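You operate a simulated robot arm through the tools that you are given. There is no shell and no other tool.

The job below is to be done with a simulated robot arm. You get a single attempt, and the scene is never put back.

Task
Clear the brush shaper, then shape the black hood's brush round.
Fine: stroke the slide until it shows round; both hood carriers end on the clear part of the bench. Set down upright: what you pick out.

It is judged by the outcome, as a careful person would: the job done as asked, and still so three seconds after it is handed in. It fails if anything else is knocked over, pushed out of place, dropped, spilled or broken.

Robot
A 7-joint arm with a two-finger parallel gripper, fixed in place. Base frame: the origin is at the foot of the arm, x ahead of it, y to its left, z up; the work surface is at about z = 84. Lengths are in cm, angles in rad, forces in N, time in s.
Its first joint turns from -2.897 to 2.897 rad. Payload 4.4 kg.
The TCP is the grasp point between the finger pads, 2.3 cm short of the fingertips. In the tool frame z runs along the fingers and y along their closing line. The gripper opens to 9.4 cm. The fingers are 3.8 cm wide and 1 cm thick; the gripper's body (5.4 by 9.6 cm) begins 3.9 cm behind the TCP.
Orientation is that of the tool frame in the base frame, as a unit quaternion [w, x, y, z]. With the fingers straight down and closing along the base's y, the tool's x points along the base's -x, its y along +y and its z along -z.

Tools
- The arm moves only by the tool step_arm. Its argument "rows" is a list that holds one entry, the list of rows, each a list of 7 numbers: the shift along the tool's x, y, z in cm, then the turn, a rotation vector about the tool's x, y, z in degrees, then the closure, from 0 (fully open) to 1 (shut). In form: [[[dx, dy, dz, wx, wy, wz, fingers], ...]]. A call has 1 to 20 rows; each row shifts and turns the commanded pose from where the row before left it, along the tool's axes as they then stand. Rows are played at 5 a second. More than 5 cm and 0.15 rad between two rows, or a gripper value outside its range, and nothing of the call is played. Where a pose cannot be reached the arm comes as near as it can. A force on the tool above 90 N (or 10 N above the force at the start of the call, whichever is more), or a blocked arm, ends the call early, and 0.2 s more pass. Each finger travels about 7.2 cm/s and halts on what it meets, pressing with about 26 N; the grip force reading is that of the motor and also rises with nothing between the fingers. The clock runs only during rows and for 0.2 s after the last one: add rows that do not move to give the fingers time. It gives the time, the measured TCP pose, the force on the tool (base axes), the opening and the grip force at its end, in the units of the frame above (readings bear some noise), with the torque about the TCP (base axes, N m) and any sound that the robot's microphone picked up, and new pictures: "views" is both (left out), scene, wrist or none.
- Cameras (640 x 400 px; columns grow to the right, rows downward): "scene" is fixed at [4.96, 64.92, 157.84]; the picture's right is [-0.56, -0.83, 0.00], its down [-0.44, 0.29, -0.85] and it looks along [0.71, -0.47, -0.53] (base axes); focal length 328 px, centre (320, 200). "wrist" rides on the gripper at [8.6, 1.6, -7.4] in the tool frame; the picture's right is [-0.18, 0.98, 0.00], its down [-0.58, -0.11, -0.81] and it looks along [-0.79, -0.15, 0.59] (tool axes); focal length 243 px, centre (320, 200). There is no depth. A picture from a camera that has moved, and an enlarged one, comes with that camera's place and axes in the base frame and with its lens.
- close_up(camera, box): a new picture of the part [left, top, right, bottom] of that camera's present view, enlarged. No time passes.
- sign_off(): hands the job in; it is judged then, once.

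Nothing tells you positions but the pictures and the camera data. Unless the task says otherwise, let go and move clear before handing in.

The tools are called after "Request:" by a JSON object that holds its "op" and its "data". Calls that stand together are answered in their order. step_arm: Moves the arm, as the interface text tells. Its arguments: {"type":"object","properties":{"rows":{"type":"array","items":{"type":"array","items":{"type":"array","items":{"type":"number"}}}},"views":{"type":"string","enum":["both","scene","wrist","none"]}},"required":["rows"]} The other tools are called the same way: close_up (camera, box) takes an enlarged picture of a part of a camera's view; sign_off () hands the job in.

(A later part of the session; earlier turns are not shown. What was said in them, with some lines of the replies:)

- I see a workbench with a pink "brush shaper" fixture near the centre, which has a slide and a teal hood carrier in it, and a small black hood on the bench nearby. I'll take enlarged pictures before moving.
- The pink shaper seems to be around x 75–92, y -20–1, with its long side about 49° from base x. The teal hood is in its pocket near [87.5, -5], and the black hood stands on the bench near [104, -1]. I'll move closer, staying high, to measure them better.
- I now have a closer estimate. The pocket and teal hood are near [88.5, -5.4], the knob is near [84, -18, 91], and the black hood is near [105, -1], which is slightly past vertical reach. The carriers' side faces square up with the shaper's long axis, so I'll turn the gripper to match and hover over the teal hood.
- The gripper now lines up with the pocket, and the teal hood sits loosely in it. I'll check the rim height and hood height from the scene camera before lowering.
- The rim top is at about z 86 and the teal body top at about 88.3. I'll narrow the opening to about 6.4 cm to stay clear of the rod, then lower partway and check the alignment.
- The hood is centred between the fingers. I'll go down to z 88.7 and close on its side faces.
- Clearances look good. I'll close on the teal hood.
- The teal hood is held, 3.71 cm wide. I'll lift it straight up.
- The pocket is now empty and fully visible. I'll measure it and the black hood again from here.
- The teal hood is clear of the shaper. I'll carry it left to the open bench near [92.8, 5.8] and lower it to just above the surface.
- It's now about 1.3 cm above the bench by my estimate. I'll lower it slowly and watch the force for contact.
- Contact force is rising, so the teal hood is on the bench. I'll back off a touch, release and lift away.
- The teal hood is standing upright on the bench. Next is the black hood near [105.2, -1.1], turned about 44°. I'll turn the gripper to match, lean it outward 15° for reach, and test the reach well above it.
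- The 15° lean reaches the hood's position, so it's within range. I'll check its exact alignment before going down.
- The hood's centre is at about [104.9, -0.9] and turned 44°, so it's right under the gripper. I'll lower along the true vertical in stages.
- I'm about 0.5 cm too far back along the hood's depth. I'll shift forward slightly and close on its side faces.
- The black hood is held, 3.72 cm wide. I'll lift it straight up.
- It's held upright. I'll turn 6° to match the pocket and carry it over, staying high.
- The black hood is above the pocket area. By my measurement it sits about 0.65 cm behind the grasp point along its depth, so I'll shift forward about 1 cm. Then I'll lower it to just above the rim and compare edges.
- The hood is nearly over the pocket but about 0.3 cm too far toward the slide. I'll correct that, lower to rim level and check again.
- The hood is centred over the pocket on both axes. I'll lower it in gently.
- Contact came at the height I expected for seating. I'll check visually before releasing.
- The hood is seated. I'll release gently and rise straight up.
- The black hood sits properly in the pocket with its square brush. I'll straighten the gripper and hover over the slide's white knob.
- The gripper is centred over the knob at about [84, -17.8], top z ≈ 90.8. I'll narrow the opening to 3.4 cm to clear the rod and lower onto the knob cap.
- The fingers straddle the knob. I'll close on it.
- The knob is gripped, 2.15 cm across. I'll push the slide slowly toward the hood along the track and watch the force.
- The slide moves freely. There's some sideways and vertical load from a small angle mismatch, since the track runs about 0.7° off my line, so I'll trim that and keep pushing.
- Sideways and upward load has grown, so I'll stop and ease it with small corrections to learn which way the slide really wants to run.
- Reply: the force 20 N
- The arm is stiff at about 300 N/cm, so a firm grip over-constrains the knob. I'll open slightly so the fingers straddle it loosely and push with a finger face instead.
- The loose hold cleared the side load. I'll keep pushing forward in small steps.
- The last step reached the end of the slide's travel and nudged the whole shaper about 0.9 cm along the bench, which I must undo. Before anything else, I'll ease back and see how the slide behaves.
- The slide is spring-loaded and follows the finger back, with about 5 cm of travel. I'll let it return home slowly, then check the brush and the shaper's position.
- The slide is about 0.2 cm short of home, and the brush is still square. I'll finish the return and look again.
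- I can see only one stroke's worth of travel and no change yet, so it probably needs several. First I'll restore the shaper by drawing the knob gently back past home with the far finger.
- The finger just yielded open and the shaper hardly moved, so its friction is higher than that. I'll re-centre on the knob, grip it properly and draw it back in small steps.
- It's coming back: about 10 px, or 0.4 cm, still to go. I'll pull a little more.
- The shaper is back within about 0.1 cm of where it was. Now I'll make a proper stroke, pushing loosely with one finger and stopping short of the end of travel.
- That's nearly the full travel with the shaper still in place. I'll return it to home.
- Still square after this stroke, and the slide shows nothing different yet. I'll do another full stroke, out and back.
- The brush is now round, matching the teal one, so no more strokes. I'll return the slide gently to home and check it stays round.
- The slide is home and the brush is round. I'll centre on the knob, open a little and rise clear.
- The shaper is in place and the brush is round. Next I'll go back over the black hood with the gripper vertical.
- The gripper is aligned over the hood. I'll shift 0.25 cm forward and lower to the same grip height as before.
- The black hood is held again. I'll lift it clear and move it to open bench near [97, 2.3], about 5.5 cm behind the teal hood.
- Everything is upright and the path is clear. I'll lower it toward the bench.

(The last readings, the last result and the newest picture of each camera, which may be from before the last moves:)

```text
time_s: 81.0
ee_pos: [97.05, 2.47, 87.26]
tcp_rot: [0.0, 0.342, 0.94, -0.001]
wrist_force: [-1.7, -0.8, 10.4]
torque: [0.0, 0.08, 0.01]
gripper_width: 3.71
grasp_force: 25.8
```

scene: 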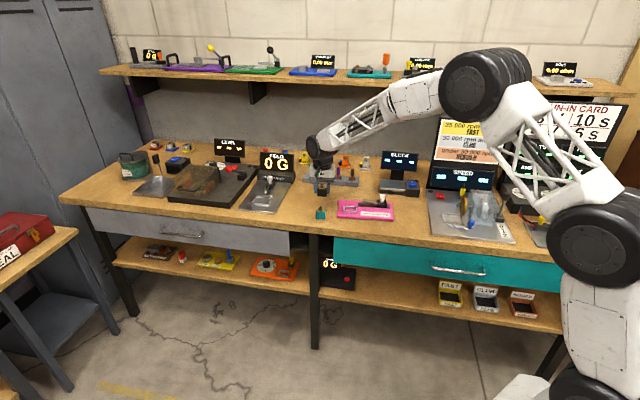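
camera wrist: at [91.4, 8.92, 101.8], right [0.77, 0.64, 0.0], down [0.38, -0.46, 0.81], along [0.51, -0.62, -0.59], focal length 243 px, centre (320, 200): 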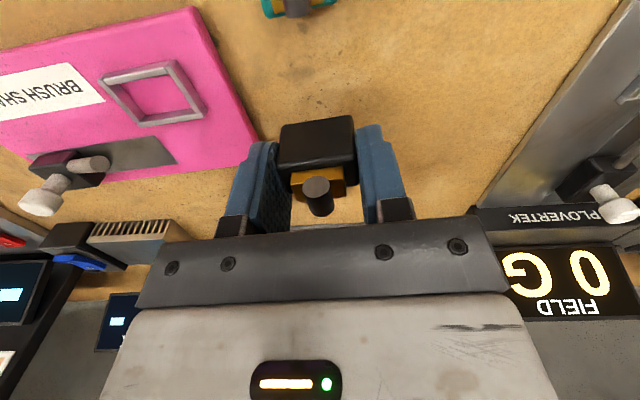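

The black hood is on the bench, with contact force rising. I'll ease off, release and lift away.

Request:
{"op": "step_arm", "data": {"rows": [[[0, 0, -0.05, 0, 0, 0, 1], [0, 0, 0, 0, 0, 0, 0.55], [0, 0, 0, 0, 0, 0, 0.4], [0, 0, 0, 0, 0, 0, 0.32], [0, 0, 0, 0, 0, 0, 0.32], [0, 0, -1, 0, 0, 0, 0.32], [0, 0, -2, 0, 0, 0, 0.32], [0, 0, -3, 0, 0, 0, 0.32], [0, 0, -3, 0, 0, 0, 0.32], [0, 0, 0, 0, 0, 0, 0.32]]], "views": "both"}}

Request:
{"op": "close_up", "data": {"camera": "scene", "box": [288, 175, 368, 225]}}

Request:
{"op": "close_up", "data": {"camera": "scene", "box": [328, 183, 400, 228]}}

```text
time_s: 83.2
ee_pos: [97.01, 2.37, 96.3]
tcp_rot: [0.0, 0.342, 0.94, 0.0]
wrist_force: [1.2, -0.5, 0.6]
torque: [-0.02, 0.04, -0.01]
gripper_width: 6.38
grasp_force: 0.0
camera wrist: at [91.41, 9.0, 103.92], right [0.77, 0.64, 0.0], down [0.38, -0.46, 0.81], along [0.51, -0.62, -0.59], focal length 243 px, centre (320, 200)
```

scene: 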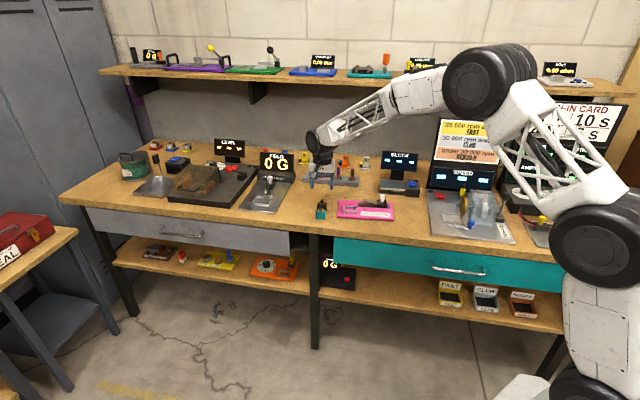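
wrist: 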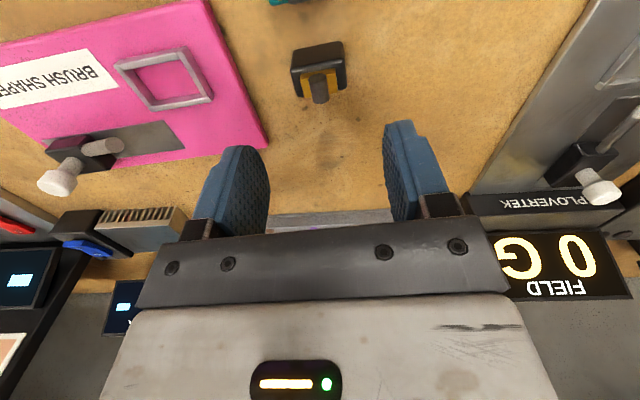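

```text
8.00 times, centred on (328, 200) of scene
camera zoom: at [4.96, 64.92, 157.84], right [-0.56, -0.83, 0.0], down [-0.44, 0.29, -0.85], along [0.71, -0.47, -0.53], focal length 2625 px, centre (256, 200)
```

zoom: 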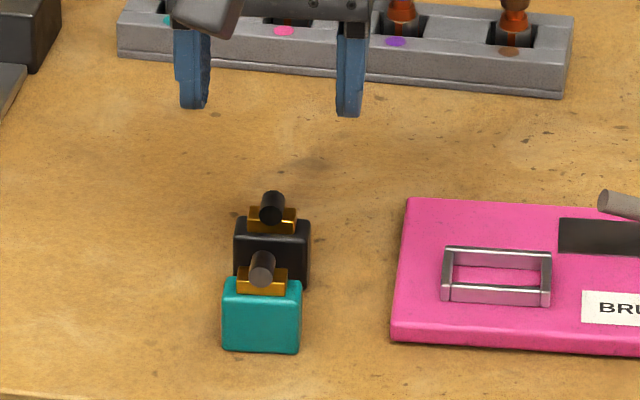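

```text
8.89 times, centred on (364, 206) of scene
camera zoom: at [4.96, 64.92, 157.84], right [-0.56, -0.83, 0.0], down [-0.44, 0.29, -0.85], along [0.71, -0.47, -0.53], focal length 2916 px, centre (-71, 151)
```

zoom: 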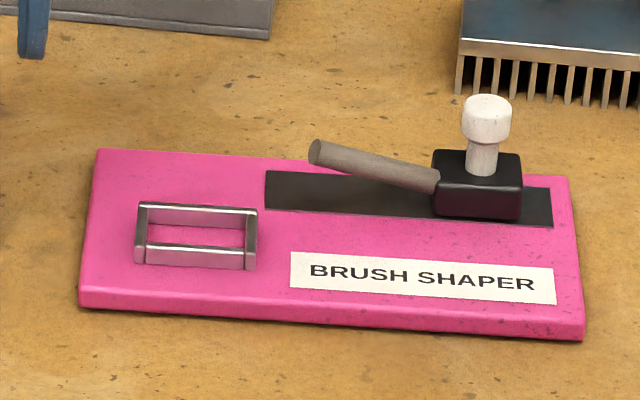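

Both hoods stand upright on the clear bench, and the shaper is empty with its slide home. I'll move the arm up and clear, then do a final check.

Request:
{"op": "step_arm", "data": {"rows": [[[0, 0, -3, 0, 0, 0, 0.32], [0, 0, -4, 0, 0, 0, 0.32], [0, 0, -4, 0, 0, 0, 0.32], [0, 0, -4, 0, 0, 0, 0.32], [3.5, -1, 0, 0, 0, 0, 0.2], [3.5, -1, 0, 0, 0, 0, 0.1], [3.5, -1, 0, 0, 0, 0, 0], [0, 0, 0, 0, 0, 0, 0], [0, 0, 0, 0, 0, 0, 0]]], "views": "both"}}

Request:
{"op": "close_up", "data": {"camera": "scene", "box": [270, 145, 414, 235]}}

Request:
{"op": "close_up", "data": {"camera": "scene", "box": [304, 190, 336, 210]}}

Request:
{"op": "close_up", "data": {"camera": "wrist", "box": [240, 40, 432, 160]}}

```text
time_s: 85.2
ee_pos: [86.86, 6.83, 111.28]
tcp_rot: [0.0, 0.341, 0.94, 0.0]
wrist_force: [-0.1, 0.4, -0.1]
torque: [0.0, 0.0, -0.01]
gripper_width: 9.42
grasp_force: 0.2
camera wrist: at [81.38, 13.48, 118.95], right [0.77, 0.64, 0.0], down [0.38, -0.46, 0.81], along [0.51, -0.62, -0.59], focal length 243 px, centre (320, 200)
```

scene: 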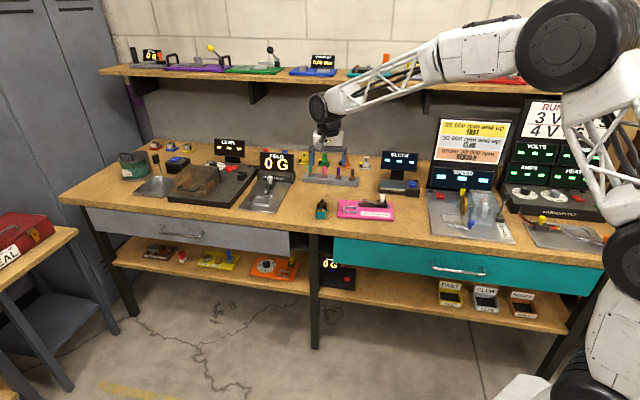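
wrist: 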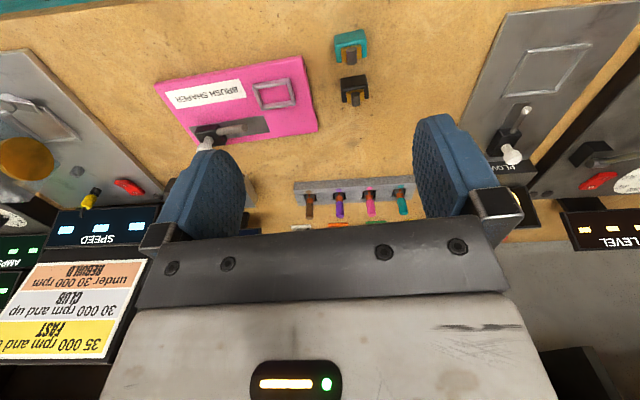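

```text
4.44 times, centred on (342, 190) of scene
camera zoom: at [4.96, 64.92, 157.84], right [-0.56, -0.83, 0.0], down [-0.44, 0.29, -0.85], along [0.71, -0.47, -0.53], focal length 1458 px, centre (222, 244)
```

zoom: 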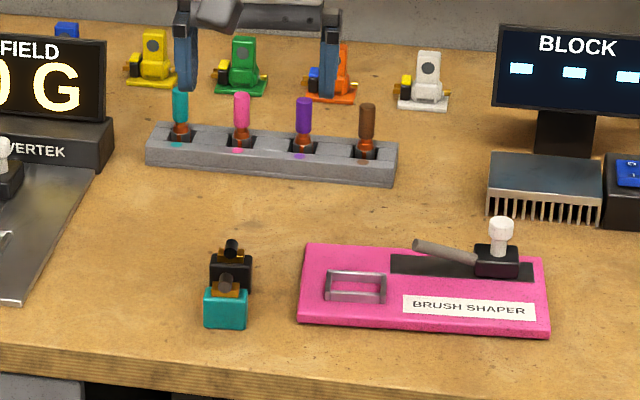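

```text
16.00 times, centred on (320, 200) of scene
camera zoom: at [4.96, 64.92, 157.84], right [-0.56, -0.83, 0.0], down [-0.44, 0.29, -0.85], along [0.71, -0.47, -0.53], focal length 5249 px, centre (320, 200)
```

zoom: 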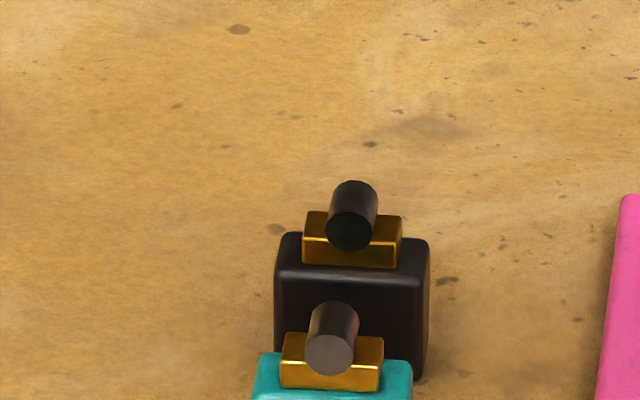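

```text
3.33 times, centred on (336, 100) of wrist
camera zoom: at [81.38, 13.48, 118.95], right [0.77, 0.64, 0.0], down [0.38, -0.46, 0.81], along [0.51, -0.62, -0.59], focal length 809 px, centre (267, 533)
```

zoom: 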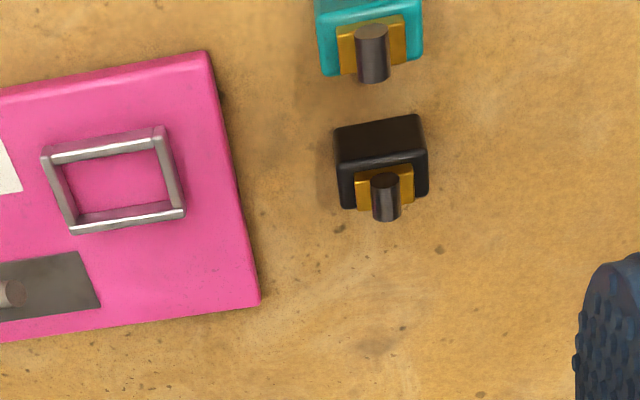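

Everything looks as asked. I'll make one last comparison of the shaper against the very first picture, using the same framing.

Request:
{"op": "close_up", "data": {"camera": "scene", "box": [305, 180, 401, 240]}}

```text
6.67 times, centred on (353, 210) of scene
camera zoom: at [4.96, 64.92, 157.84], right [-0.56, -0.83, 0.0], down [-0.44, 0.29, -0.85], along [0.71, -0.47, -0.53], focal length 2187 px, centre (100, 133)
```

zoom: 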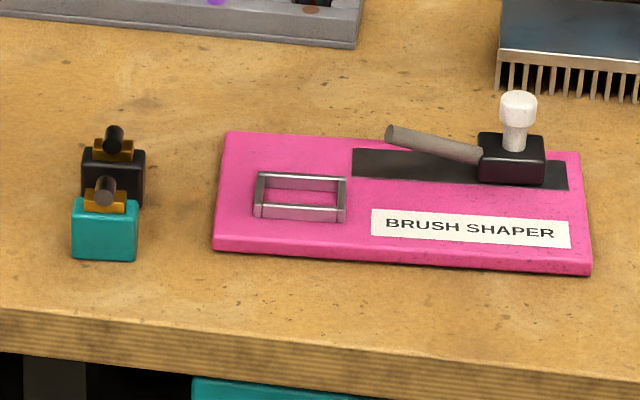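

In the same framing, the shaper matches its original place to within 1–2 px, about 0.1 cm. Its slide is home, both carriers stand upright on the clear bench, the black brush is round, and the arm is clear. I'm handing in now.

Request:
{"op": "sign_off", "data": {}}

```text
The job is handed in.
```

The brush shaper is empty, the black hood's brush is round, and both hood carriers stand upright on the clear bench to the left of the shaper. I've handed the job in; no verdict came back.

- **Shaping:** it took three strokes of the slide. The brush turned round on the third, and I stopped there. The slide is back home.
- **Shaper nudged:** on the first stroke I ran the slide past the end of its travel, which pushed the whole shaper about 0.9 cm along the bench. I drew it back by the slide knob, and it now sits within about 0.1 cm of where it started.
- **Carrier positions:** the teal hood is near [92.8, 5.8]. The black hood is near [97.0, 2.3], about 5.5 cm behind it.

In the last pictures nothing else was knocked over or moved, and the arm had let go and was clear.
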